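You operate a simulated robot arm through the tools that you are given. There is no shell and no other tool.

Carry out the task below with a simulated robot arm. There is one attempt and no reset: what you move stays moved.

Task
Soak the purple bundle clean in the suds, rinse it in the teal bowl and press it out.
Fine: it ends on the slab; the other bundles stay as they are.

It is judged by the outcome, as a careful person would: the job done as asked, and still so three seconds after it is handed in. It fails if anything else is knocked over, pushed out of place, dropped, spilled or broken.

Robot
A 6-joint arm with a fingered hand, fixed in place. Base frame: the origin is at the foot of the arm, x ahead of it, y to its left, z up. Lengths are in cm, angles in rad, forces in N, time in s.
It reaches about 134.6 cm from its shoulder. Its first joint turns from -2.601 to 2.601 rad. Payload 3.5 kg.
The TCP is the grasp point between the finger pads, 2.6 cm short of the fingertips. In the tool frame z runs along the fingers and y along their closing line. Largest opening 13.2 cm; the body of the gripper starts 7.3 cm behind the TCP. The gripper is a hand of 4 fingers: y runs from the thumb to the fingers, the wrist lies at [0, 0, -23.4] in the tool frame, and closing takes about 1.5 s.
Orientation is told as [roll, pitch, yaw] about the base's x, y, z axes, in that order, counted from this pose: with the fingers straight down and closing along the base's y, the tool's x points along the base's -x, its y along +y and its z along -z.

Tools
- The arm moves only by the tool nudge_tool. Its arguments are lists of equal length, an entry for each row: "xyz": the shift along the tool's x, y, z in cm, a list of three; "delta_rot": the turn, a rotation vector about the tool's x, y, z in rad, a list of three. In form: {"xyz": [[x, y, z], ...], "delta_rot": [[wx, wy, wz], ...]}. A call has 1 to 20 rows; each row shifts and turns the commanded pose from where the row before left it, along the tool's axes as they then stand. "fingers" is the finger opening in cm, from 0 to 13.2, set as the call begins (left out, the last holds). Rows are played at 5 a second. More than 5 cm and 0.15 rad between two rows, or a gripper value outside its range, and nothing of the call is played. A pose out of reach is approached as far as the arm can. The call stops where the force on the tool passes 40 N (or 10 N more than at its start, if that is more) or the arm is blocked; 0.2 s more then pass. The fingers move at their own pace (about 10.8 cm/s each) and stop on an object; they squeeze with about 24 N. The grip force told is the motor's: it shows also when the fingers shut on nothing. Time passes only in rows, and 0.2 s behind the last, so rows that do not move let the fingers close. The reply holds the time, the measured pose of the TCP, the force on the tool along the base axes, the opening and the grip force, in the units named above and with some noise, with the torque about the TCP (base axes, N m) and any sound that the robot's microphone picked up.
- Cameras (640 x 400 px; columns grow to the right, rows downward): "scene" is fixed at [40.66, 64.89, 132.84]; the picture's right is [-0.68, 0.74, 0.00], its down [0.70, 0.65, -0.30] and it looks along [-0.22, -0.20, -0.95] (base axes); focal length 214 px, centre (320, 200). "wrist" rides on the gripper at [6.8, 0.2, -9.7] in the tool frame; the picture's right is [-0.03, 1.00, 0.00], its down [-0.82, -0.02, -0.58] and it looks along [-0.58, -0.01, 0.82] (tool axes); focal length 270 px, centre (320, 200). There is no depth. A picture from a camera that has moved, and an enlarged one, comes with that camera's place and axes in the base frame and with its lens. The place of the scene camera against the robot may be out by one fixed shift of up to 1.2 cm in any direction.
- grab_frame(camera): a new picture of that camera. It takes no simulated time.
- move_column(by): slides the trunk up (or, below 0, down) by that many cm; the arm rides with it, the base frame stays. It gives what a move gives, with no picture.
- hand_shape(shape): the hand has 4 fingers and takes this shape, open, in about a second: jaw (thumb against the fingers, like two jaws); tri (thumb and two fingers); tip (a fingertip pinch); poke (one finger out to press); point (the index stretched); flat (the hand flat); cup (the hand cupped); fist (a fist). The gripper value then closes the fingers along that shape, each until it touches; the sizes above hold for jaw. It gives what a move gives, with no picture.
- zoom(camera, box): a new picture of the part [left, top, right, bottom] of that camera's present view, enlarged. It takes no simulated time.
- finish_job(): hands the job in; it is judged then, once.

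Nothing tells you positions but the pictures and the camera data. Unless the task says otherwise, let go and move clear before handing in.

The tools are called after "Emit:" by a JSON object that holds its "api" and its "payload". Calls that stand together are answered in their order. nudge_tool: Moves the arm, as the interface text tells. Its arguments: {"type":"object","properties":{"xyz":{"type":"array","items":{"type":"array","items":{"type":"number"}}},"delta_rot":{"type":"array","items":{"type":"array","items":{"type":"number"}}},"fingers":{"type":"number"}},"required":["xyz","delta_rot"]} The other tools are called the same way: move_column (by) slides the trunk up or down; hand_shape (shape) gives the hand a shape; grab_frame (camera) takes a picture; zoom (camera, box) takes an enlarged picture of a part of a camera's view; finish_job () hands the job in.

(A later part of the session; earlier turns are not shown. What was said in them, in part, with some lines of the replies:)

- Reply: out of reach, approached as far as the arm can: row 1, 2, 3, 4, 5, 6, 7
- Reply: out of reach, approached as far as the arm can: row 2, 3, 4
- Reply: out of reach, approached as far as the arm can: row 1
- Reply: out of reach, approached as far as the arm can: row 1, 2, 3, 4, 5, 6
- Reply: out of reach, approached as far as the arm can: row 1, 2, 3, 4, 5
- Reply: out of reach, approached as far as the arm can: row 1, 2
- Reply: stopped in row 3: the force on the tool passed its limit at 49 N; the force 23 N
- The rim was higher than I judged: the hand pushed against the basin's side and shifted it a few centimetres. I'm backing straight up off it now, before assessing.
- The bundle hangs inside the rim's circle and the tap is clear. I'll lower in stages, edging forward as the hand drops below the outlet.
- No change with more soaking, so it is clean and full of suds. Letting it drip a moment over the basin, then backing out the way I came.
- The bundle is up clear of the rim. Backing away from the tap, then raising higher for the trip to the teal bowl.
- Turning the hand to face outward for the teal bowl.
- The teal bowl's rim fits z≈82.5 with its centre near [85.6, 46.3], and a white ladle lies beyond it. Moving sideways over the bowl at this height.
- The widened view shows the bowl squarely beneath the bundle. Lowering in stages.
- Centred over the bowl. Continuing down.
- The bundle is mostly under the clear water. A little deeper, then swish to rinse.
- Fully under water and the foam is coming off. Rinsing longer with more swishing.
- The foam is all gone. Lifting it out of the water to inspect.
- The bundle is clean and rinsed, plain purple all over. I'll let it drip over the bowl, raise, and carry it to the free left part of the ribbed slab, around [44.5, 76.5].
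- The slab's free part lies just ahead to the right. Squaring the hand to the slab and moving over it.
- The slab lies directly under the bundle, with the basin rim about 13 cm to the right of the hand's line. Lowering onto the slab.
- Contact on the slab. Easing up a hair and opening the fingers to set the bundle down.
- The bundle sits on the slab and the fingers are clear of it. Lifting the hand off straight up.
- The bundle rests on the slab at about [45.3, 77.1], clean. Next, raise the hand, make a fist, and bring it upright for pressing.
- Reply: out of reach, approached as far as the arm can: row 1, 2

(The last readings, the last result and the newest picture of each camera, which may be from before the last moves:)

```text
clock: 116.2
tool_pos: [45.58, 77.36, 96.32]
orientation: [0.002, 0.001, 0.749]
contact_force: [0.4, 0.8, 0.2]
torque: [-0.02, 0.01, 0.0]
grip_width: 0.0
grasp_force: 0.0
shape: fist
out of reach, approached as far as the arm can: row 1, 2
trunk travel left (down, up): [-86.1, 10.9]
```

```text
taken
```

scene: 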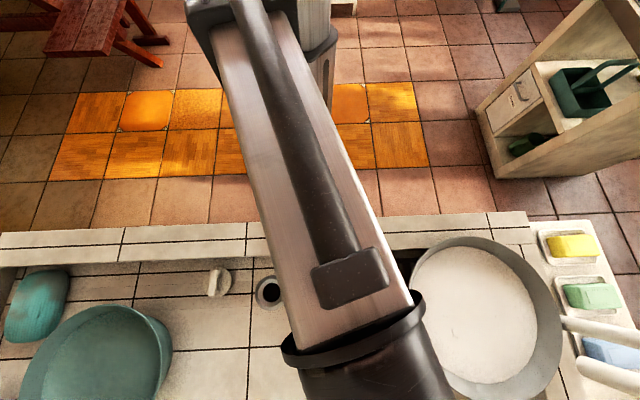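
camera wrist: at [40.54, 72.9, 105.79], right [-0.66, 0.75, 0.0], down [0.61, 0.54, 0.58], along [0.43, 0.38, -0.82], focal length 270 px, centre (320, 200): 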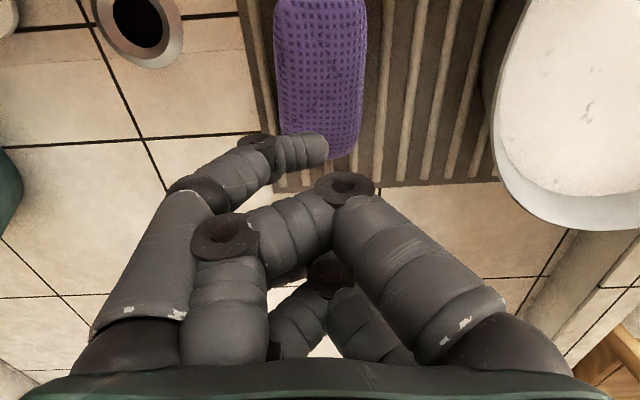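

The fist is over the bundle's middle. Lowering towards it.

Emit:
{"api": "move_column", "payload": {"by": -12}}

Emit:
{"api": "grab_frame", "payload": {"camera": "wrist"}}

Emit:
{"api": "zoom", "payload": {"camera": "scene", "box": [200, 398, 520, 400]}}

```text
clock: 117.7
tool_pos: [45.7, 77.3, 84.28]
orientation: [0.002, 0.0, 0.748]
contact_force: [0.6, 0.2, -0.1]
torque: [-0.01, 0.0, -0.01]
grip_width: 0.02
grasp_force: 0.0
shape: fist
trunk travel left (down, up): [-74.1, 22.9]
```

```text
taken
camera wrist: at [40.54, 72.91, 93.79], right [-0.66, 0.75, 0.0], down [0.61, 0.54, 0.58], along [0.43, 0.38, -0.82], focal length 270 px, centre (320, 200)
```

wrist: 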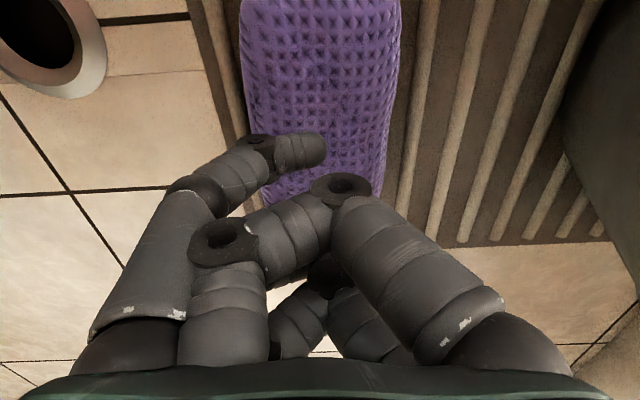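

```text
2.00 times, centred on (360, 399) of scene
camera zoom: at [40.66, 64.89, 132.84], right [-0.68, 0.74, 0.0], down [0.7, 0.65, -0.3], along [-0.22, -0.2, -0.95], focal length 429 px, centre (240, -198)
```

zoom: 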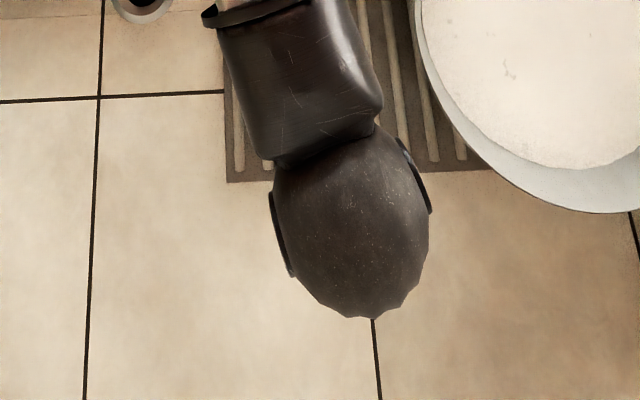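

Emit:
{"api": "move_column", "payload": {"by": -3.5}}

Emit:
{"api": "move_column", "payload": {"by": -1.5}}

Emit:
{"api": "grab_frame", "payload": {"camera": "wrist"}}

```text
clock: 118.5
tool_pos: [45.57, 77.26, 80.88]
orientation: [0.002, 0.0, 0.749]
contact_force: [2.3, 0.1, 25.4]
torque: [-0.47, 0.17, 0.05]
grip_width: 0.0
grasp_force: 0.1
shape: fist
trunk travel left (down, up): [-70.6, 26.4]
```

```text
clock: 118.9
tool_pos: [45.67, 76.97, 80.61]
orientation: [-0.004, -0.003, 0.748]
contact_force: [5.9, -2.9, 37.5]
torque: [-0.67, 0.31, 0.1]
grip_width: 0.02
grasp_force: 0.1
shape: fist
trunk travel left (down, up): [-70.2, 26.8]
stopped: the force on the tool passed its limit at 54 N (the readings are from after the stop); the commanded pose is now the measured one
```

```text
taken
camera wrist: at [40.63, 72.58, 90.22], right [-0.66, 0.75, 0.0], down [0.61, 0.54, 0.58], along [0.44, 0.38, -0.81], focal length 270 px, centre (320, 200)
```

wrist: 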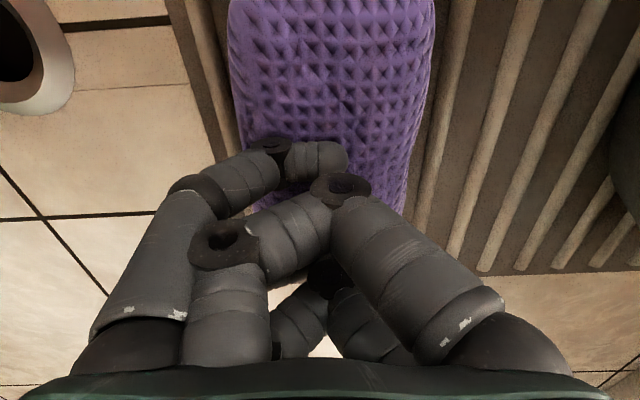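

The fist presses at about 37 N and the bundle flattens under it. Holding the press.

Emit:
{"api": "nudge_tool", "payload": {"xyz": [[0, 0, 0], [0, 0, 0], [0, 0, 0], [0, 0, 0], [0, 0, 0], [0, 0, 0], [0, 0, 0], [0, 0, 0], [0, 0, 0], [0, 0, 0], [0, 0, 0], [0, 0, 0], [0, 0, 0], [0, 0, 0], [0, 0, 0]], "delta_rot": [[0, 0, 0], [0, 0, 0], [0, 0, 0], [0, 0, 0], [0, 0, 0], [0, 0, 0], [0, 0, 0], [0, 0, 0], [0, 0, 0], [0, 0, 0], [0, 0, 0], [0, 0, 0], [0, 0, 0], [0, 0, 0], [0, 0, 0]]}}

Emit:
{"api": "zoom", "payload": {"camera": "wrist", "box": [0, 0, 640, 10]}}

Emit:
{"api": "zoom", "payload": {"camera": "scene", "box": [200, 398, 520, 400]}}

```text
clock: 122.1
tool_pos: [45.63, 77.08, 80.6]
orientation: [0.002, -0.003, 0.749]
contact_force: [5.2, -2.2, 39.5]
torque: [-0.75, 0.35, 0.15]
grip_width: 0.0
grasp_force: 0.1
shape: fist
trunk travel left (down, up): [-70.2, 26.8]
```

```text
1.00 times, centred on (320, 5) of wrist (not enlarged: the box is as wide or as high as the picture)
camera zoom: at [40.56, 72.62, 90.2], right [-0.66, 0.75, 0.0], down [0.61, 0.54, 0.58], along [0.44, 0.38, -0.81], focal length 270 px, centre (320, 395)
```

zoom: 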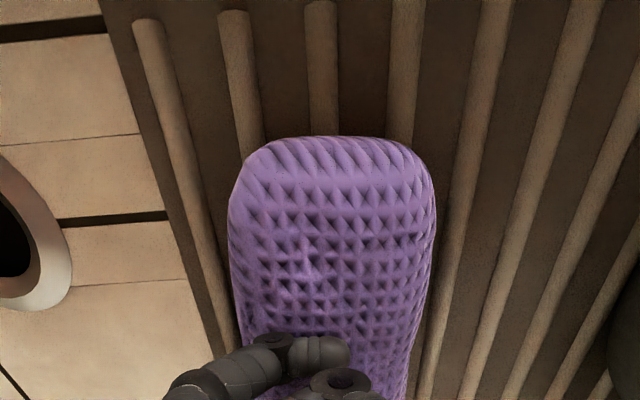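

```text
2.00 times, centred on (360, 399) of scene
camera zoom: at [40.66, 64.89, 132.84], right [-0.68, 0.74, 0.0], down [0.7, 0.65, -0.3], along [-0.22, -0.2, -0.95], focal length 429 px, centre (240, -198)
```

zoom: 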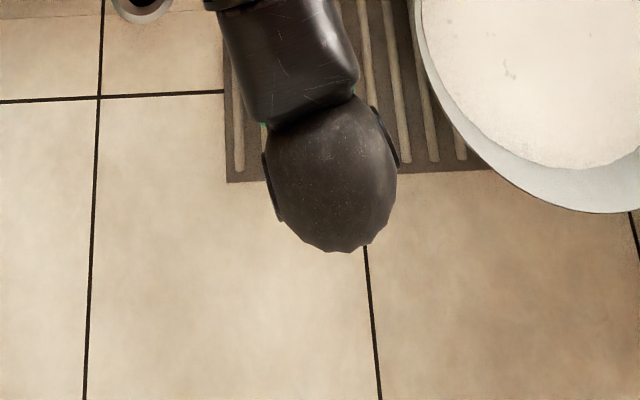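

The bundle's colour has already gone lighter (drier). Lifting to look at the result.

Emit:
{"api": "move_column", "payload": {"by": 3}}

Emit:
{"api": "zoom", "payload": {"camera": "wrist", "box": [0, 0, 640, 10]}}

Emit:
{"api": "grab_frame", "payload": {"camera": "wrist"}}

```text
clock: 122.8
tool_pos: [45.75, 77.3, 83.31]
orientation: [-0.002, -0.002, 0.751]
contact_force: [-0.1, 0.2, 0.2]
torque: [0.01, 0.03, -0.01]
grip_width: 0.0
grasp_force: 0.2
shape: fist
trunk travel left (down, up): [-73.2, 23.8]
```

```text
1.00 times, centred on (320, 5) of wrist (not enlarged: the box is as wide or as high as the picture)
camera zoom: at [40.66, 72.87, 92.9], right [-0.66, 0.75, 0.0], down [0.61, 0.54, 0.58], along [0.43, 0.38, -0.82], focal length 270 px, centre (320, 395)
```

zoom: 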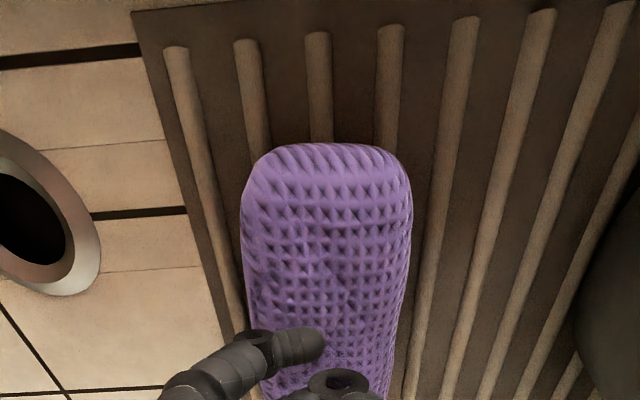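

```text
taken
camera wrist: at [40.66, 72.87, 92.9], right [-0.66, 0.75, 0.0], down [0.61, 0.54, 0.58], along [0.43, 0.38, -0.82], focal length 270 px, centre (320, 200)
```

wrist: 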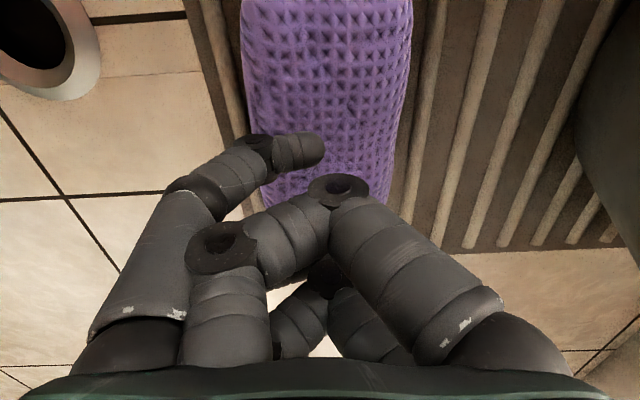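

It is noticeably lighter. Pressing again toward each end to get it evenly pressed.

Emit:
{"api": "nudge_tool", "payload": {"xyz": [[2.5, 0, 0], [0, 0, 0]], "delta_rot": [[0, 0, 0], [0, 0, 0]]}}

Emit:
{"api": "move_column", "payload": {"by": -2.5}}

Emit:
{"api": "nudge_tool", "payload": {"xyz": [[0, 0, 0], [0, 0, 0], [0, 0, 0], [0, 0, 0], [0, 0, 0], [0, 0, 0], [0, 0, 0], [0, 0, 0], [0, 0, 0], [0, 0, 0], [0, 0, 0], [0, 0, 0]], "delta_rot": [[0, 0, 0], [0, 0, 0], [0, 0, 0], [0, 0, 0], [0, 0, 0], [0, 0, 0], [0, 0, 0], [0, 0, 0], [0, 0, 0], [0, 0, 0], [0, 0, 0], [0, 0, 0]]}}

Emit:
{"api": "zoom", "payload": {"camera": "wrist", "box": [0, 0, 640, 10]}}

```text
clock: 123.4
tool_pos: [43.89, 75.55, 83.34]
orientation: [-0.001, 0.001, 0.749]
contact_force: [0.4, 0.4, 0.4]
torque: [0.0, 0.02, 0.01]
grip_width: 0.01
grasp_force: 0.1
shape: fist
trunk travel left (down, up): [-73.2, 23.8]
```

```text
clock: 124.1
tool_pos: [43.84, 75.44, 81.02]
orientation: [-0.002, -0.001, 0.749]
contact_force: [1.9, -3.5, 15.3]
torque: [-0.19, 0.09, 0.06]
grip_width: 0.01
grasp_force: 0.2
shape: fist
trunk travel left (down, up): [-70.7, 26.3]
```

```text
clock: 126.7
tool_pos: [43.92, 75.53, 80.85]
orientation: [-0.003, -0.001, 0.75]
contact_force: [0.3, -1.6, 12.4]
torque: [-0.17, 0.1, 0.03]
grip_width: 0.0
grasp_force: 0.0
shape: fist
trunk travel left (down, up): [-70.7, 26.3]
```

```text
1.00 times, centred on (320, 5) of wrist (not enlarged: the box is as wide or as high as the picture)
camera zoom: at [38.77, 71.08, 90.51], right [-0.66, 0.75, 0.0], down [0.61, 0.54, 0.58], along [0.43, 0.38, -0.82], focal length 270 px, centre (320, 395)
```

zoom: 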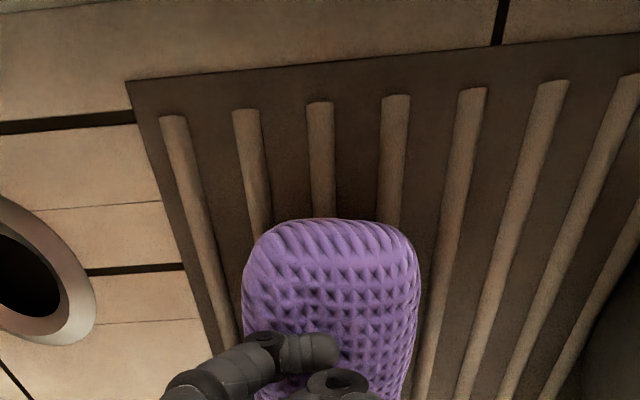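

Emit:
{"api": "move_column", "payload": {"by": -0.5}}

Emit:
{"api": "nudge_tool", "payload": {"xyz": [[0, 0, 0], [0, 0, 0], [0, 0, 0], [0, 0, 0], [0, 0, 0], [0, 0, 0], [0, 0, 0], [0, 0, 0], [0, 0, 0], [0, 0, 0]], "delta_rot": [[0, 0, 0], [0, 0, 0], [0, 0, 0], [0, 0, 0], [0, 0, 0], [0, 0, 0], [0, 0, 0], [0, 0, 0], [0, 0, 0], [0, 0, 0]]}}

Emit:
{"api": "move_column", "payload": {"by": 3}}

Emit:
{"api": "nudge_tool", "payload": {"xyz": [[-2.5, 0, 0], [-2.0, 0, 0], [0, 0, 0]], "delta_rot": [[0, 0, 0], [0, 0, 0], [0, 0, 0]]}}

Emit:
{"api": "move_column", "payload": {"by": -2.8}}

```text
clock: 127.3
tool_pos: [43.97, 75.36, 80.48]
orientation: [-0.001, -0.004, 0.748]
contact_force: [5.5, -4.2, 33.5]
torque: [-0.6, 0.18, 0.11]
grip_width: 0.0
grasp_force: 0.0
shape: fist
trunk travel left (down, up): [-70.2, 26.8]
```

```text
clock: 129.5
tool_pos: [43.85, 75.31, 80.69]
orientation: [0.001, -0.004, 0.747]
contact_force: [2.0, -3.2, 33.6]
torque: [-0.6, 0.14, 0.07]
grip_width: 0.0
grasp_force: 0.0
shape: fist
trunk travel left (down, up): [-70.2, 26.8]
```

```text
clock: 130.2
tool_pos: [43.92, 75.54, 83.45]
orientation: [-0.001, 0.001, 0.749]
contact_force: [-0.4, -0.1, 0.3]
torque: [-0.02, 0.01, 0.01]
grip_width: 0.02
grasp_force: 0.1
shape: fist
trunk travel left (down, up): [-73.2, 23.8]
```

```text
clock: 131.0
tool_pos: [47.28, 78.74, 83.42]
orientation: [-0.002, 0.002, 0.749]
contact_force: [0.3, 0.5, -0.4]
torque: [0.02, 0.03, 0.01]
grip_width: 0.01
grasp_force: 0.0
shape: fist
trunk travel left (down, up): [-73.2, 23.8]
```

```text
clock: 131.8
tool_pos: [47.29, 78.48, 80.9]
orientation: [-0.002, -0.003, 0.747]
contact_force: [14.0, -5.6, 31.4]
torque: [-0.58, 0.29, 0.32]
grip_width: 0.0
grasp_force: 0.0
shape: fist
trunk travel left (down, up): [-70.4, 26.6]
```

Emit:
{"api": "nudge_tool", "payload": {"xyz": [[0, 0, 0], [0, 0, 0], [0, 0, 0], [0, 0, 0], [0, 0, 0], [0, 0, 0], [0, 0, 0], [0, 0, 0]], "delta_rot": [[0, 0, 0], [0, 0, 0], [0, 0, 0], [0, 0, 0], [0, 0, 0], [0, 0, 0], [0, 0, 0], [0, 0, 0]]}}

Emit:
{"api": "move_column", "payload": {"by": 15}}

Emit:
{"api": "zoom", "payload": {"camera": "wrist", "box": [0, 0, 640, 10]}}

Emit:
{"api": "grab_frame", "payload": {"camera": "wrist"}}

```text
clock: 133.6
tool_pos: [47.13, 78.44, 80.87]
orientation: [-0.001, -0.001, 0.749]
contact_force: [10.0, -5.6, 28.6]
torque: [-0.58, 0.3, 0.22]
grip_width: 0.0
grasp_force: 0.1
shape: fist
trunk travel left (down, up): [-70.4, 26.6]
```

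```text
clock: 135.3
tool_pos: [47.3, 78.69, 95.46]
orientation: [-0.001, 0.0, 0.749]
contact_force: [0.6, 0.6, 0.1]
torque: [-0.03, 0.0, -0.01]
grip_width: 0.03
grasp_force: 0.1
shape: fist
trunk travel left (down, up): [-85.4, 11.6]
```

```text
1.00 times, centred on (320, 5) of wrist (not enlarged: the box is as wide or as high as the picture)
camera zoom: at [42.1, 74.26, 105.1], right [-0.66, 0.75, 0.0], down [0.61, 0.54, 0.58], along [0.43, 0.38, -0.82], focal length 270 px, centre (320, 395)
```

zoom: 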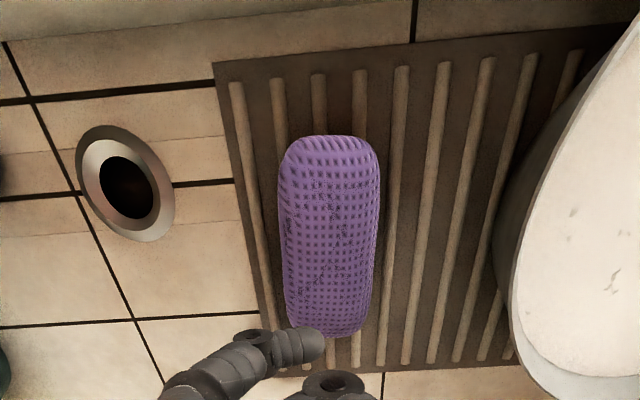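

```text
taken
camera wrist: at [42.1, 74.26, 105.1], right [-0.66, 0.75, 0.0], down [0.61, 0.54, 0.58], along [0.43, 0.38, -0.82], focal length 270 px, centre (320, 200)
```

wrist: 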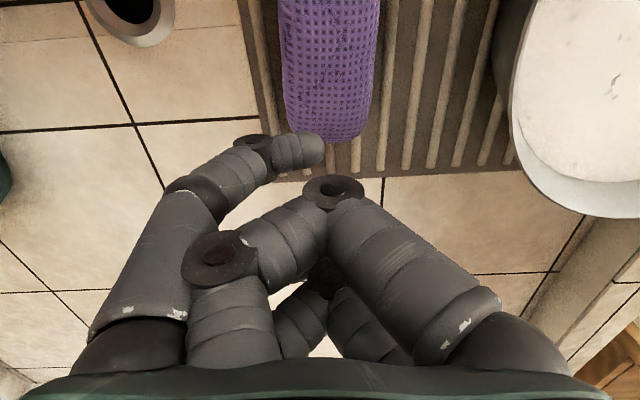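

The bundle lies clean and pressed on the slab. Now I'll undo the accidental shift of the suds basin: with the fist just inside its rim, I can nudge it back along +x. First re-tilt and turn the hand, well above everything.

Emit:
{"api": "nudge_tool", "payload": {"xyz": [[0, 0, 0], [0, 0, 0], [0, 0, 0], [0, 0, 0], [0, 0, 0], [0, 0, 0], [0, 0, 0], [0, 0, 0], [0, 0, 0], [0, 0, 0]], "delta_rot": [[0, -0.13, 0], [0, -0.13, 0], [0, -0.13, 0], [-0.0539, 0, -0.131], [-0.0539, 0, -0.131], [-0.0539, 0, -0.131], [-0.0539, 0, -0.131], [-0.0539, 0, -0.131], [-0.0539, 0, -0.131], [0, 0, 0]]}}

Emit:
{"api": "zoom", "payload": {"camera": "scene", "box": [0, 390, 640, 400]}}

Emit:
{"api": "zoom", "payload": {"camera": "scene", "box": [320, 200, 640, 400]}}

```text
clock: 137.5
tool_pos: [47.13, 78.72, 97.39]
orientation: [-0.001, -0.389, 1.6]
contact_force: [0.8, -0.5, -0.2]
torque: [0.03, 0.01, -0.01]
grip_width: 0.0
grasp_force: 0.1
shape: fist
out of reach, approached as far as the arm can: row 2, 3
trunk travel left (down, up): [-85.4, 11.6]
```

```text
1.00 times, centred on (320, 395) of scene (not enlarged: the box is as wide or as high as the picture)
camera zoom: at [40.66, 64.89, 132.84], right [-0.68, 0.74, 0.0], down [0.7, 0.65, -0.3], along [-0.22, -0.2, -0.95], focal length 214 px, centre (320, 5)
```

zoom: 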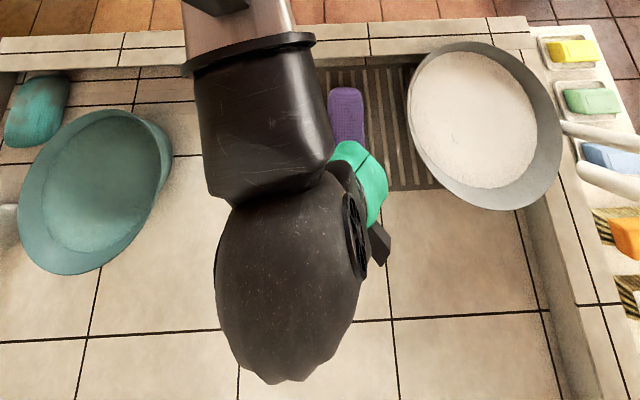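

```text
2.00 times, centred on (480, 300) of scene
camera zoom: at [40.66, 64.89, 132.84], right [-0.68, 0.74, 0.0], down [0.7, 0.65, -0.3], along [-0.22, -0.2, -0.95], focal length 429 px, centre (0, 0)
```

zoom: 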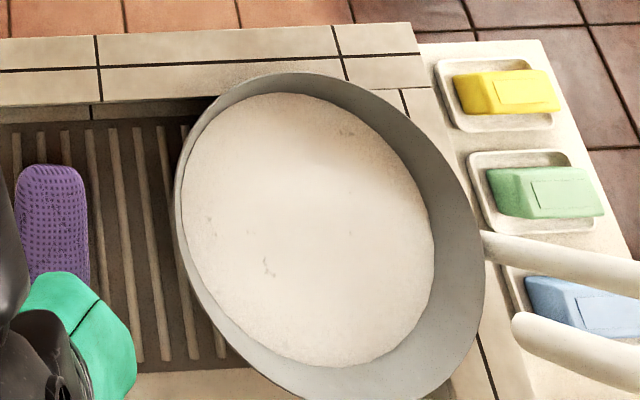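

Compared with the first picture, the basin needs to go back about [+4.7, −1.5] cm. Entering over it at z≈92.5 with the fist, clear of the tap.

Emit:
{"api": "move_column", "payload": {"by": -4.5}}

Emit:
{"api": "nudge_tool", "payload": {"xyz": [[-2.27, 3.05, 0.93], [-2.27, 3.05, 0.93], [-2.27, 3.05, 0.93], [-2.27, 3.05, 0.93], [-2.27, 3.05, 0.93], [0, 0, 0]], "delta_rot": [[0, 0, 0], [0, 0, 0], [0, 0, 0], [0, 0, 0], [0, 0, 0], [0, 0, 0]]}}

Emit:
{"api": "grab_frame", "payload": {"camera": "wrist"}}

Emit:
{"api": "zoom", "payload": {"camera": "wrist", "box": [0, 0, 640, 10]}}

Emit:
{"api": "zoom", "payload": {"camera": "scene", "box": [0, 390, 640, 400]}}

```text
clock: 138.4
tool_pos: [47.17, 78.61, 92.7]
orientation: [-0.001, -0.39, 1.598]
contact_force: [0.0, 0.8, -0.2]
torque: [0.02, -0.02, -0.01]
grip_width: 0.0
grasp_force: 0.1
shape: fist
trunk travel left (down, up): [-80.9, 16.1]
```

```text
clock: 139.8
tool_pos: [31.53, 90.62, 92.75]
orientation: [-0.002, -0.388, 1.6]
contact_force: [-0.2, 0.1, -0.3]
torque: [-0.01, -0.03, 0.01]
grip_width: 0.03
grasp_force: 0.1
shape: fist
trunk travel left (down, up): [-80.9, 16.1]
```

```text
taken
camera wrist: at [31.7, 80.66, 99.04], right [-1.0, 0.0, 0.01], down [0.0, 0.54, 0.84], along [-0.01, 0.84, -0.54], focal length 270 px, centre (320, 200)
```

wrist: 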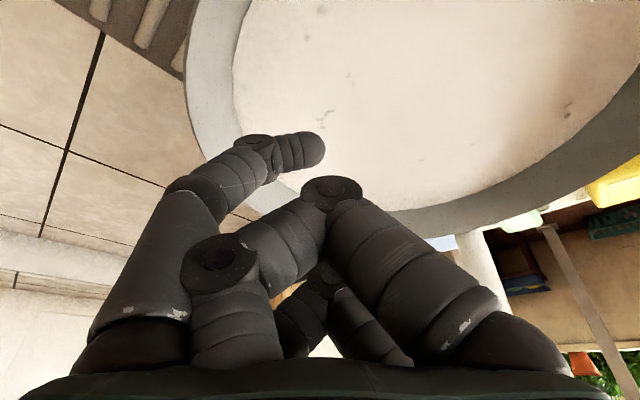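

```text
1.00 times, centred on (320, 5) of wrist (not enlarged: the box is as wide or as high as the picture)
camera zoom: at [31.7, 80.66, 99.04], right [-1.0, 0.0, 0.01], down [0.0, 0.54, 0.84], along [-0.01, 0.84, -0.54], focal length 270 px, centre (320, 395)
```

zoom: 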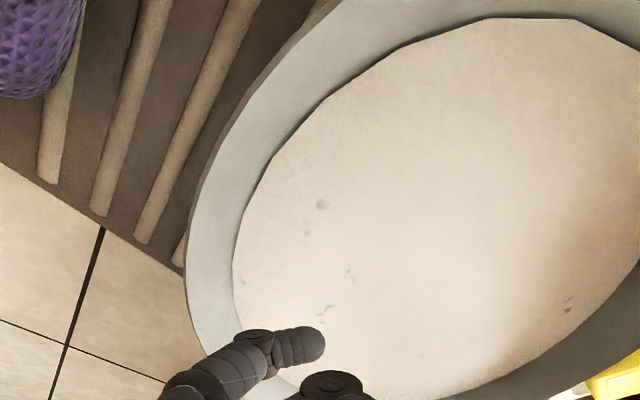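

```text
1.00 times, centred on (320, 395) of scene (not enlarged: the box is as wide or as high as the picture)
camera zoom: at [40.66, 64.89, 132.84], right [-0.68, 0.74, 0.0], down [0.7, 0.65, -0.3], along [-0.22, -0.2, -0.95], focal length 214 px, centre (320, 5)
```

zoom: 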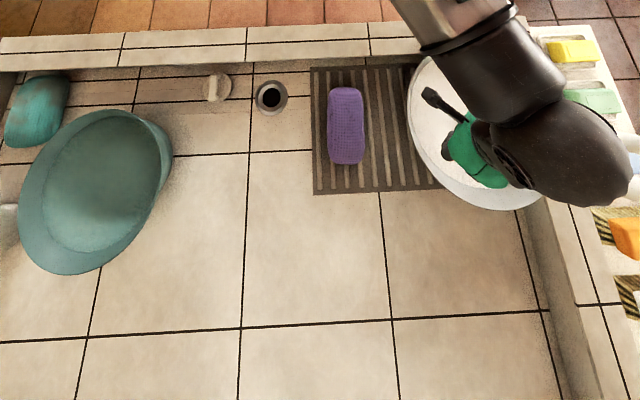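

The fist's side may be close to the rim, so I'll shift 2 cm further in, then lower just inside the rim.

Emit:
{"api": "nudge_tool", "payload": {"xyz": [[0, 2.2, 0], [0, 0, 0]], "delta_rot": [[0, 0, 0], [0, 0, 0]]}}

Emit:
{"api": "move_column", "payload": {"by": -5}}

Emit:
{"api": "zoom", "payload": {"camera": "wrist", "box": [0, 0, 640, 10]}}

Emit:
{"api": "grab_frame", "payload": {"camera": "wrist"}}

Emit:
{"api": "zoom", "payload": {"camera": "scene", "box": [320, 398, 640, 400]}}

```text
clock: 140.4
tool_pos: [29.4, 90.41, 92.74]
orientation: [-0.001, -0.389, 1.598]
contact_force: [0.9, -0.5, -0.1]
torque: [-0.01, -0.01, 0.02]
grip_width: 0.0
grasp_force: 0.0
shape: fist
trunk travel left (down, up): [-80.9, 16.1]
```

```text
clock: 141.3
tool_pos: [29.43, 90.47, 87.85]
orientation: [-0.002, -0.39, 1.597]
contact_force: [0.1, -0.2, -0.4]
torque: [0.0, 0.02, -0.02]
grip_width: 0.0
grasp_force: 0.0
shape: fist
trunk travel left (down, up): [-75.9, 21.1]
```

```text
1.00 times, centred on (320, 5) of wrist (not enlarged: the box is as wide or as high as the picture)
camera zoom: at [29.56, 80.54, 94.05], right [-1.0, 0.0, 0.01], down [0.0, 0.54, 0.84], along [-0.01, 0.84, -0.54], focal length 270 px, centre (320, 395)
```

zoom: 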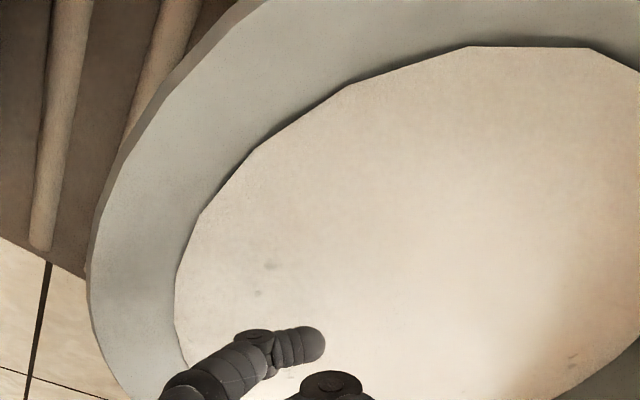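

```text
taken
camera wrist: at [29.56, 80.54, 94.05], right [-1.0, 0.0, 0.01], down [0.0, 0.54, 0.84], along [-0.01, 0.84, -0.54], focal length 270 px, centre (320, 200)
```

wrist: 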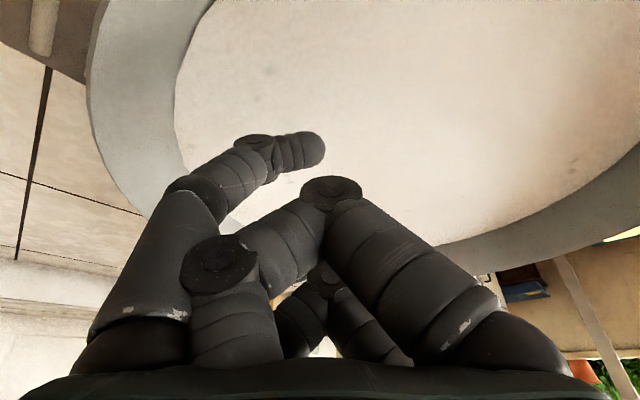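

```text
2.00 times, centred on (480, 399) of scene
camera zoom: at [40.66, 64.89, 132.84], right [-0.68, 0.74, 0.0], down [0.7, 0.65, -0.3], along [-0.22, -0.2, -0.95], focal length 429 px, centre (0, -198)
```

zoom: 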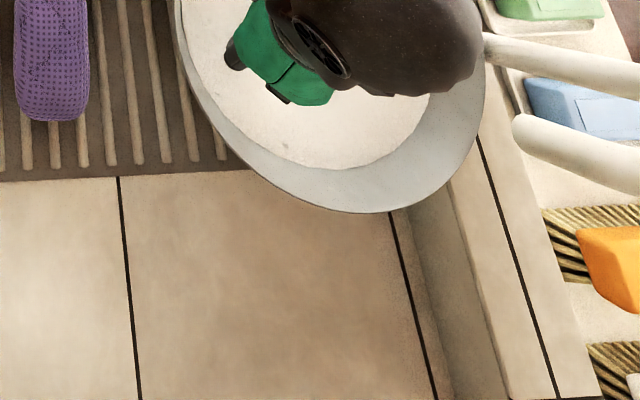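

The fist is inside the rim. Lowering a bit so it can bear on the inside of the rim, then pushing gently toward [+0.95, −0.3].

Emit:
{"api": "move_column", "payload": {"by": -3.3}}

Emit:
{"api": "nudge_tool", "payload": {"xyz": [[0.3, -1.0, -0.12], [0.3, -1.0, -0.12], [0.3, -1.0, -0.12], [0, 0, 0]], "delta_rot": [[0, 0, 0], [0, 0, 0], [0, 0, 0], [0, 0, 0]]}}

Emit:
{"api": "grab_frame", "payload": {"camera": "wrist"}}

Emit:
{"api": "zoom", "payload": {"camera": "scene", "box": [320, 200, 640, 400]}}

```text
clock: 142.1
tool_pos: [29.49, 90.52, 84.54]
orientation: [-0.002, -0.391, 1.598]
contact_force: [-0.2, 0.4, 0.3]
torque: [-0.01, 0.0, 0.03]
grip_width: 0.0
grasp_force: 0.2
shape: fist
trunk travel left (down, up): [-72.6, 24.4]
```

```text
clock: 143.1
tool_pos: [32.2, 89.75, 84.51]
orientation: [-0.001, -0.392, 1.601]
contact_force: [-13.9, 10.6, 10.2]
torque: [-0.44, -0.61, 0.05]
grip_width: 0.01
grasp_force: 0.1
shape: fist
trunk travel left (down, up): [-72.6, 24.4]
```

```text
taken
camera wrist: at [32.41, 79.78, 90.8], right [-1.0, -0.01, 0.01], down [0.0, 0.53, 0.84], along [-0.01, 0.84, -0.53], focal length 270 px, centre (320, 200)
```

wrist: 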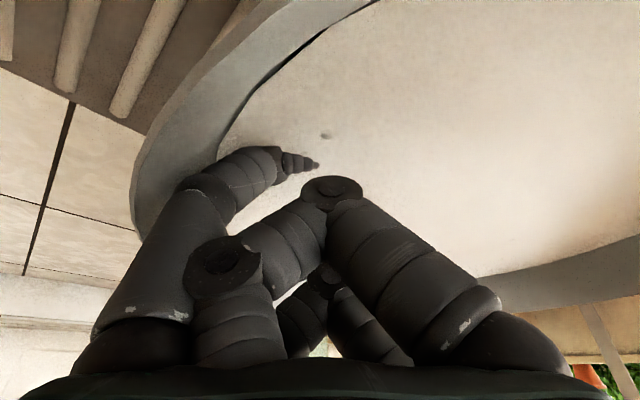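

```text
2.00 times, centred on (480, 300) of scene
camera zoom: at [40.66, 64.89, 132.84], right [-0.68, 0.74, 0.0], down [0.7, 0.65, -0.3], along [-0.22, -0.2, -0.95], focal length 429 px, centre (0, 0)
```

zoom: 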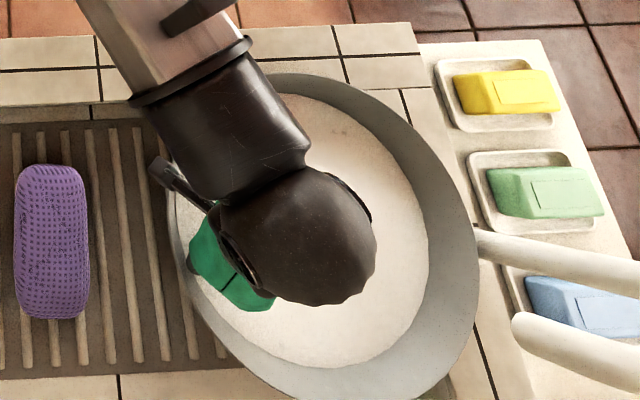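

The basin is sliding back (about 0.8 cm so far), but the contact is a bit too far to the near side. I'll back off, shift the fist outward 2.5 cm, and continue pushing.

Emit:
{"api": "nudge_tool", "payload": {"xyz": [[0, 1.2, 0], [-2.31, 0, 0.95], [0, -1.2, 0], [0.16, -0.9, -0.07], [0.16, -0.9, -0.07], [0, 0, 0]], "delta_rot": [[0, 0, 0], [0, 0, 0], [0, 0, 0], [0, 0, 0], [0, 0, 0], [0, 0, 0]]}}

Emit:
{"api": "grab_frame", "payload": {"camera": "wrist"}}

Emit:
{"api": "zoom", "payload": {"camera": "scene", "box": [320, 200, 640, 400]}}

```text
clock: 144.5
tool_pos: [34.1, 91.9, 84.53]
orientation: [-0.001, -0.39, 1.6]
contact_force: [-14.0, 6.2, 4.6]
torque: [-0.21, -0.37, -0.14]
grip_width: 0.01
grasp_force: 0.0
shape: fist
trunk travel left (down, up): [-72.6, 24.4]
```

```text
taken
camera wrist: at [34.19, 81.88, 90.79], right [-1.0, -0.01, 0.01], down [0.0, 0.54, 0.84], along [-0.01, 0.84, -0.54], focal length 270 px, centre (320, 200)
```

wrist: 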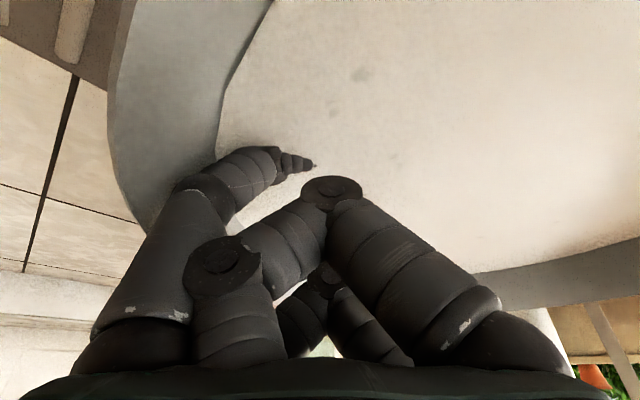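

```text
2.00 times, centred on (480, 300) of scene
camera zoom: at [40.66, 64.89, 132.84], right [-0.68, 0.74, 0.0], down [0.7, 0.65, -0.3], along [-0.22, -0.2, -0.95], focal length 429 px, centre (0, 0)
```

zoom: 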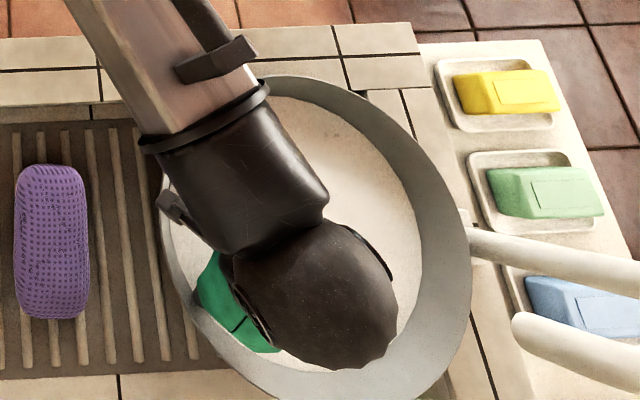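

Good: about a third of the way back. Shifting slightly further out and continuing.

Emit:
{"api": "nudge_tool", "payload": {"xyz": [[0, 1.0, 0], [-1.2, 0, 0.49], [0, -1.0, 0], [0.1, -0.8, -0.04], [0.1, -0.8, -0.04], [0, 0, 0]], "delta_rot": [[0, 0, 0], [0, 0, 0], [0, 0, 0], [0, 0, 0], [0, 0, 0], [0, 0, 0]]}}

Emit:
{"api": "zoom", "payload": {"camera": "scene", "box": [320, 200, 640, 400]}}

```text
clock: 145.9
tool_pos: [35.7, 92.99, 84.7]
orientation: [-0.001, -0.389, 1.601]
contact_force: [-13.2, 2.7, 5.3]
torque: [-0.19, -0.43, -0.25]
grip_width: 0.01
grasp_force: 0.1
shape: fist
trunk travel left (down, up): [-72.6, 24.4]
```

```text
2.00 times, centred on (480, 300) of scene
camera zoom: at [40.66, 64.89, 132.84], right [-0.68, 0.74, 0.0], down [0.7, 0.65, -0.3], along [-0.22, -0.2, -0.95], focal length 429 px, centre (0, 0)
```

zoom: 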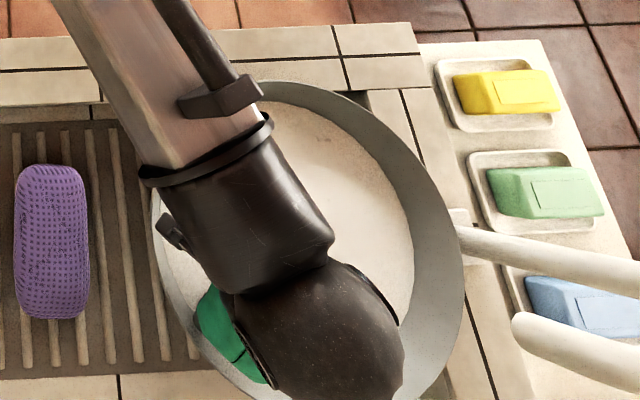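

Emit:
{"api": "nudge_tool", "payload": {"xyz": [[0.05, -0.8, -0.02], [0.05, -0.8, -0.02], [0, 0, 0]], "delta_rot": [[0, 0, 0], [0, 0, 0], [0, 0, 0]]}}

Emit:
{"api": "zoom", "payload": {"camera": "scene", "box": [320, 200, 640, 400]}}

```text
clock: 146.7
tool_pos: [37.12, 92.81, 84.51]
orientation: [-0.001, -0.388, 1.601]
contact_force: [-18.0, 4.9, 5.1]
torque: [-0.22, -0.5, -0.31]
grip_width: 0.0
grasp_force: 0.0
shape: fist
trunk travel left (down, up): [-72.6, 24.4]
```

```text
2.00 times, centred on (480, 300) of scene
camera zoom: at [40.66, 64.89, 132.84], right [-0.68, 0.74, 0.0], down [0.7, 0.65, -0.3], along [-0.22, -0.2, -0.95], focal length 429 px, centre (0, 0)
```

zoom: 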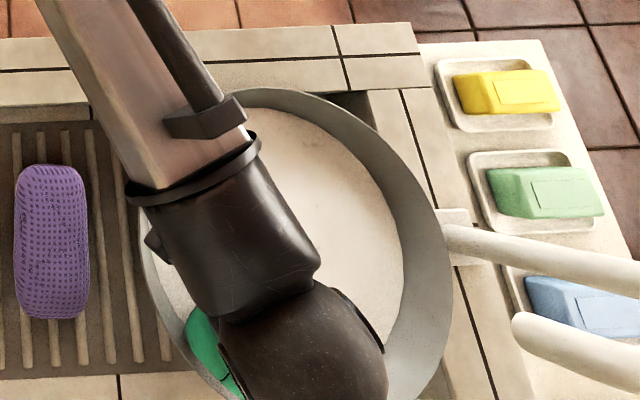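

Emit:
{"api": "nudge_tool", "payload": {"xyz": [[0, -0.75, 0], [0, 0, 0]], "delta_rot": [[0, 0, 0], [0, 0, 0]]}}

Emit:
{"api": "zoom", "payload": {"camera": "scene", "box": [320, 200, 640, 400]}}

```text
clock: 147.3
tool_pos: [38.0, 92.82, 84.53]
orientation: [-0.004, -0.389, 1.6]
contact_force: [-11.5, 1.8, 4.5]
torque: [-0.16, -0.37, -0.26]
grip_width: 0.0
grasp_force: 0.0
shape: fist
trunk travel left (down, up): [-72.6, 24.4]
```

```text
2.00 times, centred on (480, 300) of scene
camera zoom: at [40.66, 64.89, 132.84], right [-0.68, 0.74, 0.0], down [0.7, 0.65, -0.3], along [-0.22, -0.2, -0.95], focal length 429 px, centre (0, 0)
```

zoom: 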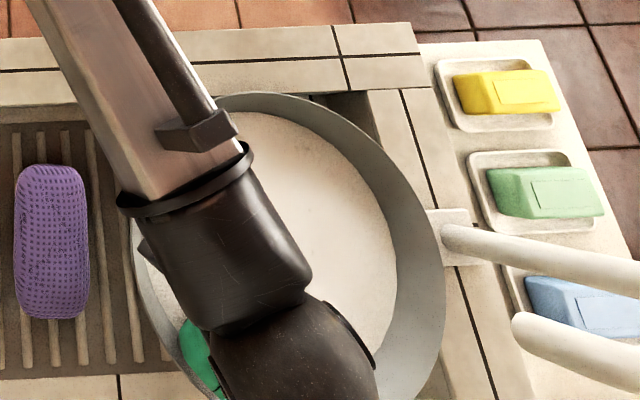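

The basin is back where it was in the first picture (rim edges match within a pixel or two). Releasing contact and lifting out.

Emit:
{"api": "nudge_tool", "payload": {"xyz": [[0, 1.2, 0], [0, 0, 0]], "delta_rot": [[0, 0, 0], [0, 0, 0]]}}

Emit:
{"api": "move_column", "payload": {"by": 4}}

Emit:
{"api": "nudge_tool", "payload": {"xyz": [[1.85, 0, -0.76], [0, 0, 0]], "delta_rot": [[0, 0, 0], [0, 0, 0]]}}

Emit:
{"api": "move_column", "payload": {"by": 5.5}}

Emit:
{"api": "zoom", "payload": {"camera": "scene", "box": [320, 200, 640, 400]}}

```text
clock: 147.9
tool_pos: [36.97, 92.8, 84.53]
orientation: [-0.001, -0.389, 1.598]
contact_force: [-0.7, 0.0, -1.1]
torque: [-0.03, -0.01, 0.04]
grip_width: 0.01
grasp_force: 0.1
shape: fist
trunk travel left (down, up): [-72.6, 24.4]
```

```text
clock: 148.7
tool_pos: [37.0, 92.83, 88.5]
orientation: [-0.001, -0.388, 1.597]
contact_force: [0.2, 0.8, 0.0]
torque: [0.0, 0.0, 0.02]
grip_width: 0.0
grasp_force: 0.0
shape: fist
trunk travel left (down, up): [-76.6, 20.4]
```

```text
clock: 149.3
tool_pos: [36.92, 90.87, 88.57]
orientation: [-0.001, -0.39, 1.599]
contact_force: [0.4, -0.6, 0.4]
torque: [-0.01, -0.02, 0.02]
grip_width: 0.0
grasp_force: 0.1
shape: fist
trunk travel left (down, up): [-76.6, 20.4]
```

```text
clock: 150.3
tool_pos: [36.95, 90.82, 93.94]
orientation: [-0.001, -0.39, 1.6]
contact_force: [-0.3, -0.2, -0.8]
torque: [-0.01, -0.03, 0.05]
grip_width: 0.01
grasp_force: 0.1
shape: fist
trunk travel left (down, up): [-82.1, 14.9]
```

```text
2.00 times, centred on (480, 300) of scene
camera zoom: at [40.66, 64.89, 132.84], right [-0.68, 0.74, 0.0], down [0.7, 0.65, -0.3], along [-0.22, -0.2, -0.95], focal length 429 px, centre (0, 0)
```

zoom: 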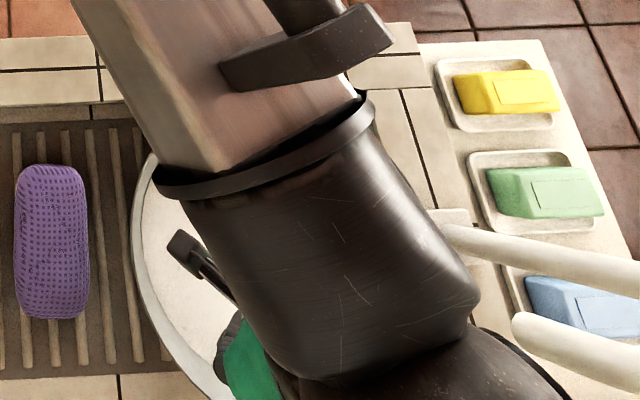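

Emit:
{"api": "nudge_tool", "payload": {"xyz": [[3.7, 0, -1.52], [3.7, 0, -1.52], [3.7, 0, -1.52], [3.7, 0, -1.52], [3.7, 0, -1.52], [3.7, 0, -1.52], [0, 0, 0]], "delta_rot": [[0, 0, 0], [0, 0, 0], [0, 0, 0], [0, 0, 0], [0, 0, 0], [0, 0, 0], [0, 0, 0]]}}

Emit:
{"api": "move_column", "payload": {"by": 10}}

Emit:
{"api": "grab_frame", "payload": {"camera": "scene"}}

Emit:
{"api": "zoom", "payload": {"camera": "scene", "box": [0, 390, 640, 400]}}

Emit:
{"api": "zoom", "payload": {"camera": "scene", "box": [320, 200, 640, 400]}}

```text
clock: 151.9
tool_pos: [37.56, 66.9, 94.0]
orientation: [-0.002, -0.388, 1.599]
contact_force: [0.5, -0.6, 0.1]
torque: [0.02, -0.03, 0.01]
grip_width: 0.0
grasp_force: 0.1
shape: fist
trunk travel left (down, up): [-82.1, 14.9]
```

```text
clock: 153.2
tool_pos: [37.68, 66.99, 104.02]
orientation: [0.0, -0.39, 1.6]
contact_force: [-0.3, -0.3, -0.7]
torque: [0.01, 0.02, 0.0]
grip_width: 0.01
grasp_force: 0.1
shape: fist
trunk travel left (down, up): [-92.1, 4.9]
```

```text
taken
```

scene: 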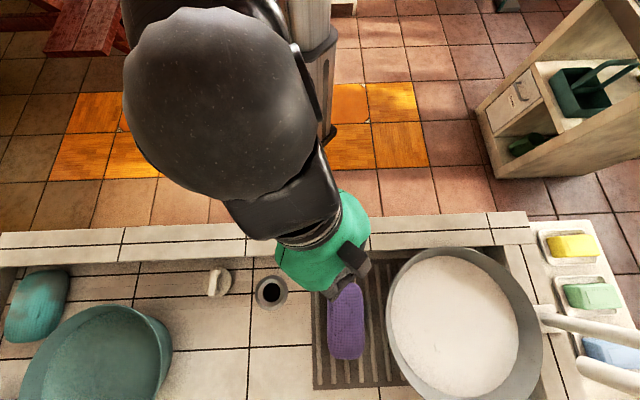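

```text
1.00 times, centred on (320, 395) of scene (not enlarged: the box is as wide or as high as the picture)
camera zoom: at [40.66, 64.89, 132.84], right [-0.68, 0.74, 0.0], down [0.7, 0.65, -0.3], along [-0.22, -0.2, -0.95], focal length 214 px, centre (320, 5)
```

zoom: 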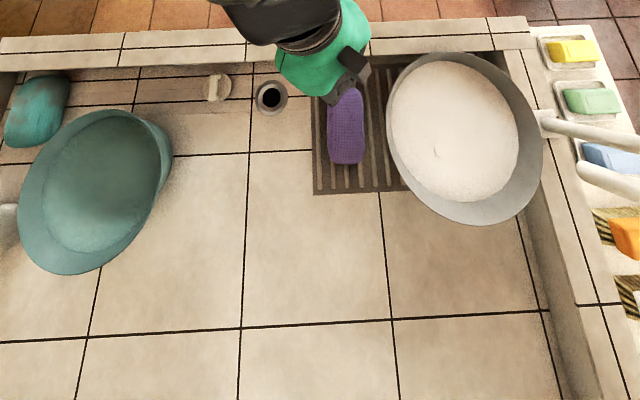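

```text
2.00 times, centred on (480, 300) of scene
camera zoom: at [40.66, 64.89, 132.84], right [-0.68, 0.74, 0.0], down [0.7, 0.65, -0.3], along [-0.22, -0.2, -0.95], focal length 429 px, centre (0, 0)
```

zoom: 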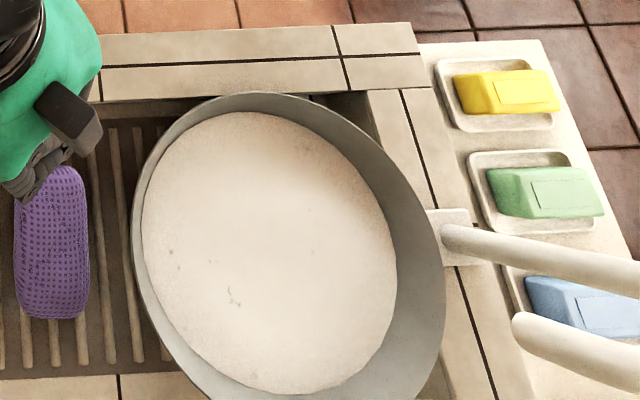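

The basin matches its original place and everything else looks untouched. I'll pull the hand farther back and check the bundle's dryness without the hand's shadow.

Emit:
{"api": "nudge_tool", "payload": {"xyz": [[3.7, -2, -1.52], [3.7, -2, -1.52], [3.7, -2, -1.52], [0, 0, 0]], "delta_rot": [[0, 0, 0], [0, 0, 0], [0, 0, 0], [0, 0, 0]]}}

Emit:
{"api": "zoom", "payload": {"camera": "scene", "box": [280, 250, 440, 390]}}

Emit:
{"api": "zoom", "payload": {"camera": "scene", "box": [0, 200, 320, 400]}}

Emit:
{"api": "grab_frame", "payload": {"camera": "scene"}}

```text
clock: 154.2
tool_pos: [44.13, 55.06, 103.99]
orientation: [-0.003, -0.389, 1.599]
contact_force: [0.1, 0.3, 0.2]
torque: [0.0, 0.02, 0.02]
grip_width: 0.03
grasp_force: 0.1
shape: fist
trunk travel left (down, up): [-92.1, 4.9]
```

```text
2.86 times, centred on (360, 320) of scene
camera zoom: at [40.66, 64.89, 132.84], right [-0.68, 0.74, 0.0], down [0.7, 0.65, -0.3], along [-0.22, -0.2, -0.95], focal length 613 px, centre (206, -143)
```

zoom: 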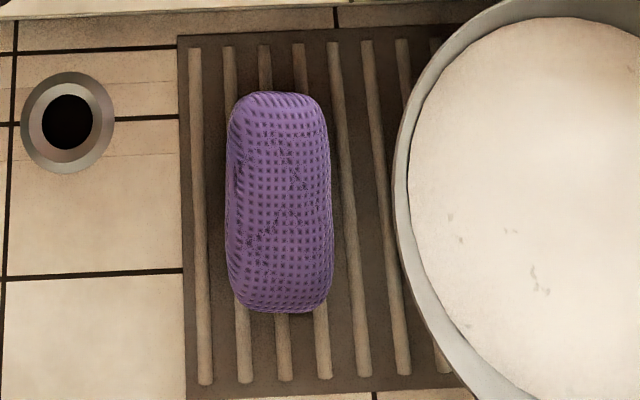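

```text
2.00 times, centred on (160, 300) of scene
camera zoom: at [40.66, 64.89, 132.84], right [-0.68, 0.74, 0.0], down [0.7, 0.65, -0.3], along [-0.22, -0.2, -0.95], focal length 429 px, centre (640, 0)
```

zoom: 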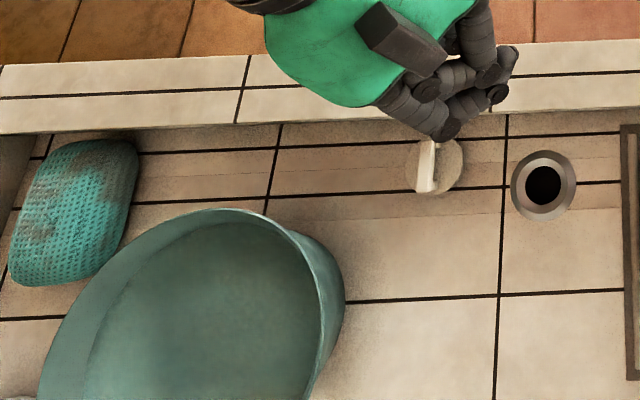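

```text
taken
```

scene: 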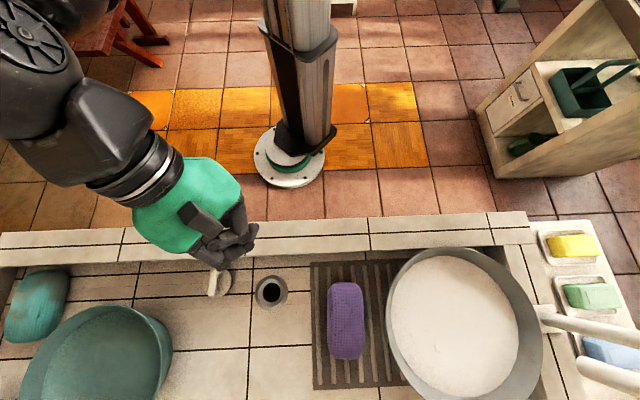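

Everything stays in place. I'll take a close look at the pressed bundle with the wrist camera before deciding whether to press more.

Emit:
{"api": "nudge_tool", "payload": {"xyz": [[-3.7, 0, 1.52], [-3.7, 0, 1.52], [-3.7, 0, 1.52], [-3.7, 0, 1.52], [0, 0, 0]], "delta_rot": [[0, 0, 0], [0, 0, 0], [0, 0, 0], [0, 0, 0], [0, 0, 0]]}}

Emit:
{"api": "move_column", "payload": {"by": -8}}

Emit:
{"api": "zoom", "payload": {"camera": "wrist", "box": [0, 0, 640, 10]}}

Emit:
{"api": "zoom", "payload": {"camera": "wrist", "box": [200, 0, 440, 120]}}

```text
clock: 155.4
tool_pos: [43.56, 71.08, 104.01]
orientation: [-0.003, -0.386, 1.599]
contact_force: [0.1, 0.3, -0.3]
torque: [-0.02, 0.01, 0.01]
grip_width: 0.02
grasp_force: 0.0
shape: fist
trunk travel left (down, up): [-92.1, 4.9]
```

```text
clock: 156.6
tool_pos: [43.52, 71.08, 96.02]
orientation: [-0.002, -0.39, 1.599]
contact_force: [0.5, -0.3, 0.6]
torque: [-0.04, 0.01, 0.05]
grip_width: 0.0
grasp_force: 0.0
shape: fist
trunk travel left (down, up): [-84.1, 12.9]
```

```text
1.00 times, centred on (320, 5) of wrist (not enlarged: the box is as wide or as high as the picture)
camera zoom: at [43.73, 61.09, 102.25], right [-1.0, 0.0, 0.01], down [0.0, 0.54, 0.84], along [-0.01, 0.84, -0.54], focal length 270 px, centre (320, 395)
```

zoom: 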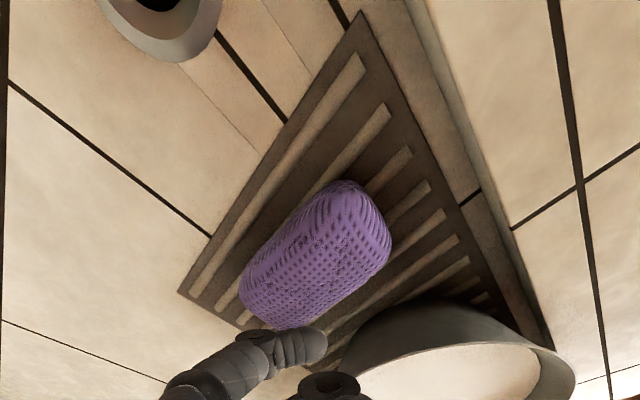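

```text
2.67 times, centred on (320, 60) of wrist
camera zoom: at [43.73, 61.09, 102.25], right [-1.0, 0.0, 0.01], down [0.0, 0.54, 0.84], along [-0.01, 0.84, -0.54], focal length 721 px, centre (320, 573)
```

zoom: 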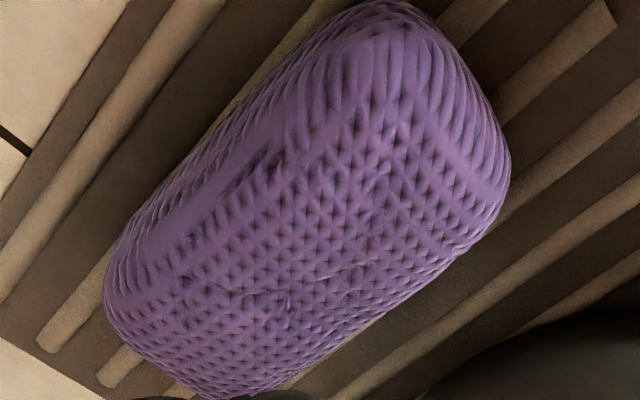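

The bundle is clean, pressed and evenly light purple, lying fully on the slab. I'll move the hand clear and take a final look.

Emit:
{"api": "move_column", "payload": {"by": 9}}

Emit:
{"api": "nudge_tool", "payload": {"xyz": [[3.7, -1.5, -1.52], [3.7, -1.5, -1.52], [3.7, -1.5, -1.52], [3.7, -1.5, -1.52], [3.7, -1.5, -1.52], [0, 0, 0]], "delta_rot": [[0, 0, 0], [0, 0, 0], [0, 0, 0], [0, 0, 0], [0, 0, 0], [0, 0, 0]]}}

Emit:
{"api": "zoom", "payload": {"camera": "scene", "box": [0, 390, 640, 400]}}

Emit:
{"api": "grab_frame", "payload": {"camera": "scene"}}

```text
clock: 157.8
tool_pos: [43.6, 71.13, 104.95]
orientation: [-0.002, -0.389, 1.6]
contact_force: [0.8, -0.2, 0.3]
torque: [0.01, 0.0, -0.02]
grip_width: 0.0
grasp_force: 0.1
shape: fist
trunk travel left (down, up): [-93.1, 3.9]
```

```text
clock: 159.2
tool_pos: [51.6, 51.07, 105.0]
orientation: [0.0, -0.39, 1.599]
contact_force: [0.6, -0.6, 0.4]
torque: [0.05, 0.01, -0.01]
grip_width: 0.0
grasp_force: 0.0
shape: fist
trunk travel left (down, up): [-93.1, 3.9]
```

```text
1.00 times, centred on (320, 395) of scene (not enlarged: the box is as wide or as high as the picture)
camera zoom: at [40.66, 64.89, 132.84], right [-0.68, 0.74, 0.0], down [0.7, 0.65, -0.3], along [-0.22, -0.2, -0.95], focal length 214 px, centre (320, 5)
```

zoom: 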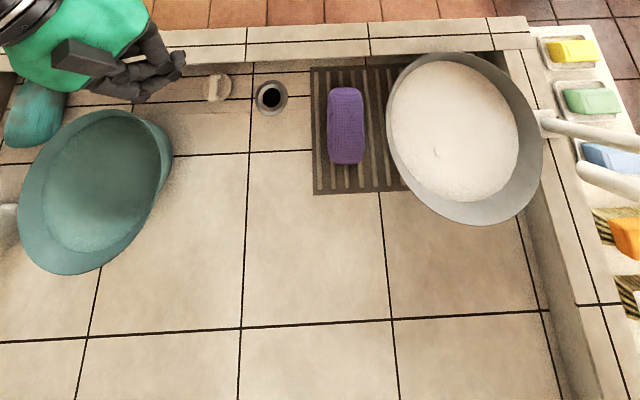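

```text
taken
```

scene: 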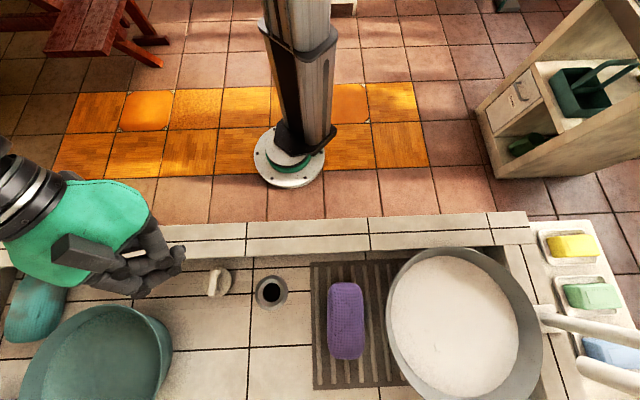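

The purple bundle lies on the slab clean, rinsed and pressed. The suds basin is back where it started, the bowl and the other bundle haven't moved, and the hand is clear, so I'm handing in the job.

Emit:
{"api": "finish_job", "payload": {}}

```text
The job is handed in.
```

The purple bundle has been soaked in the suds, rinsed in the teal bowl and pressed, and it now lies on the ribbed slab. It came out plain purple with no dirt or foam showing. I pressed it with the fist in three spots at roughly 30–40 N, and its colour lightened to about its original dry shade.

**Basin bumped:** on the way to the suds I misjudged the rim height and pushed the suds basin about 5 cm sideways. I saw no spill. After pressing the bundle, I slid the basin back from the inside with the fist. In the scene picture its edges are now within about 0.3 cm of where they started.

**The rest:** the teal bowl and the teal bundle look unmoved in the last pictures. The hand was empty and clear of everything when I handed the job in.
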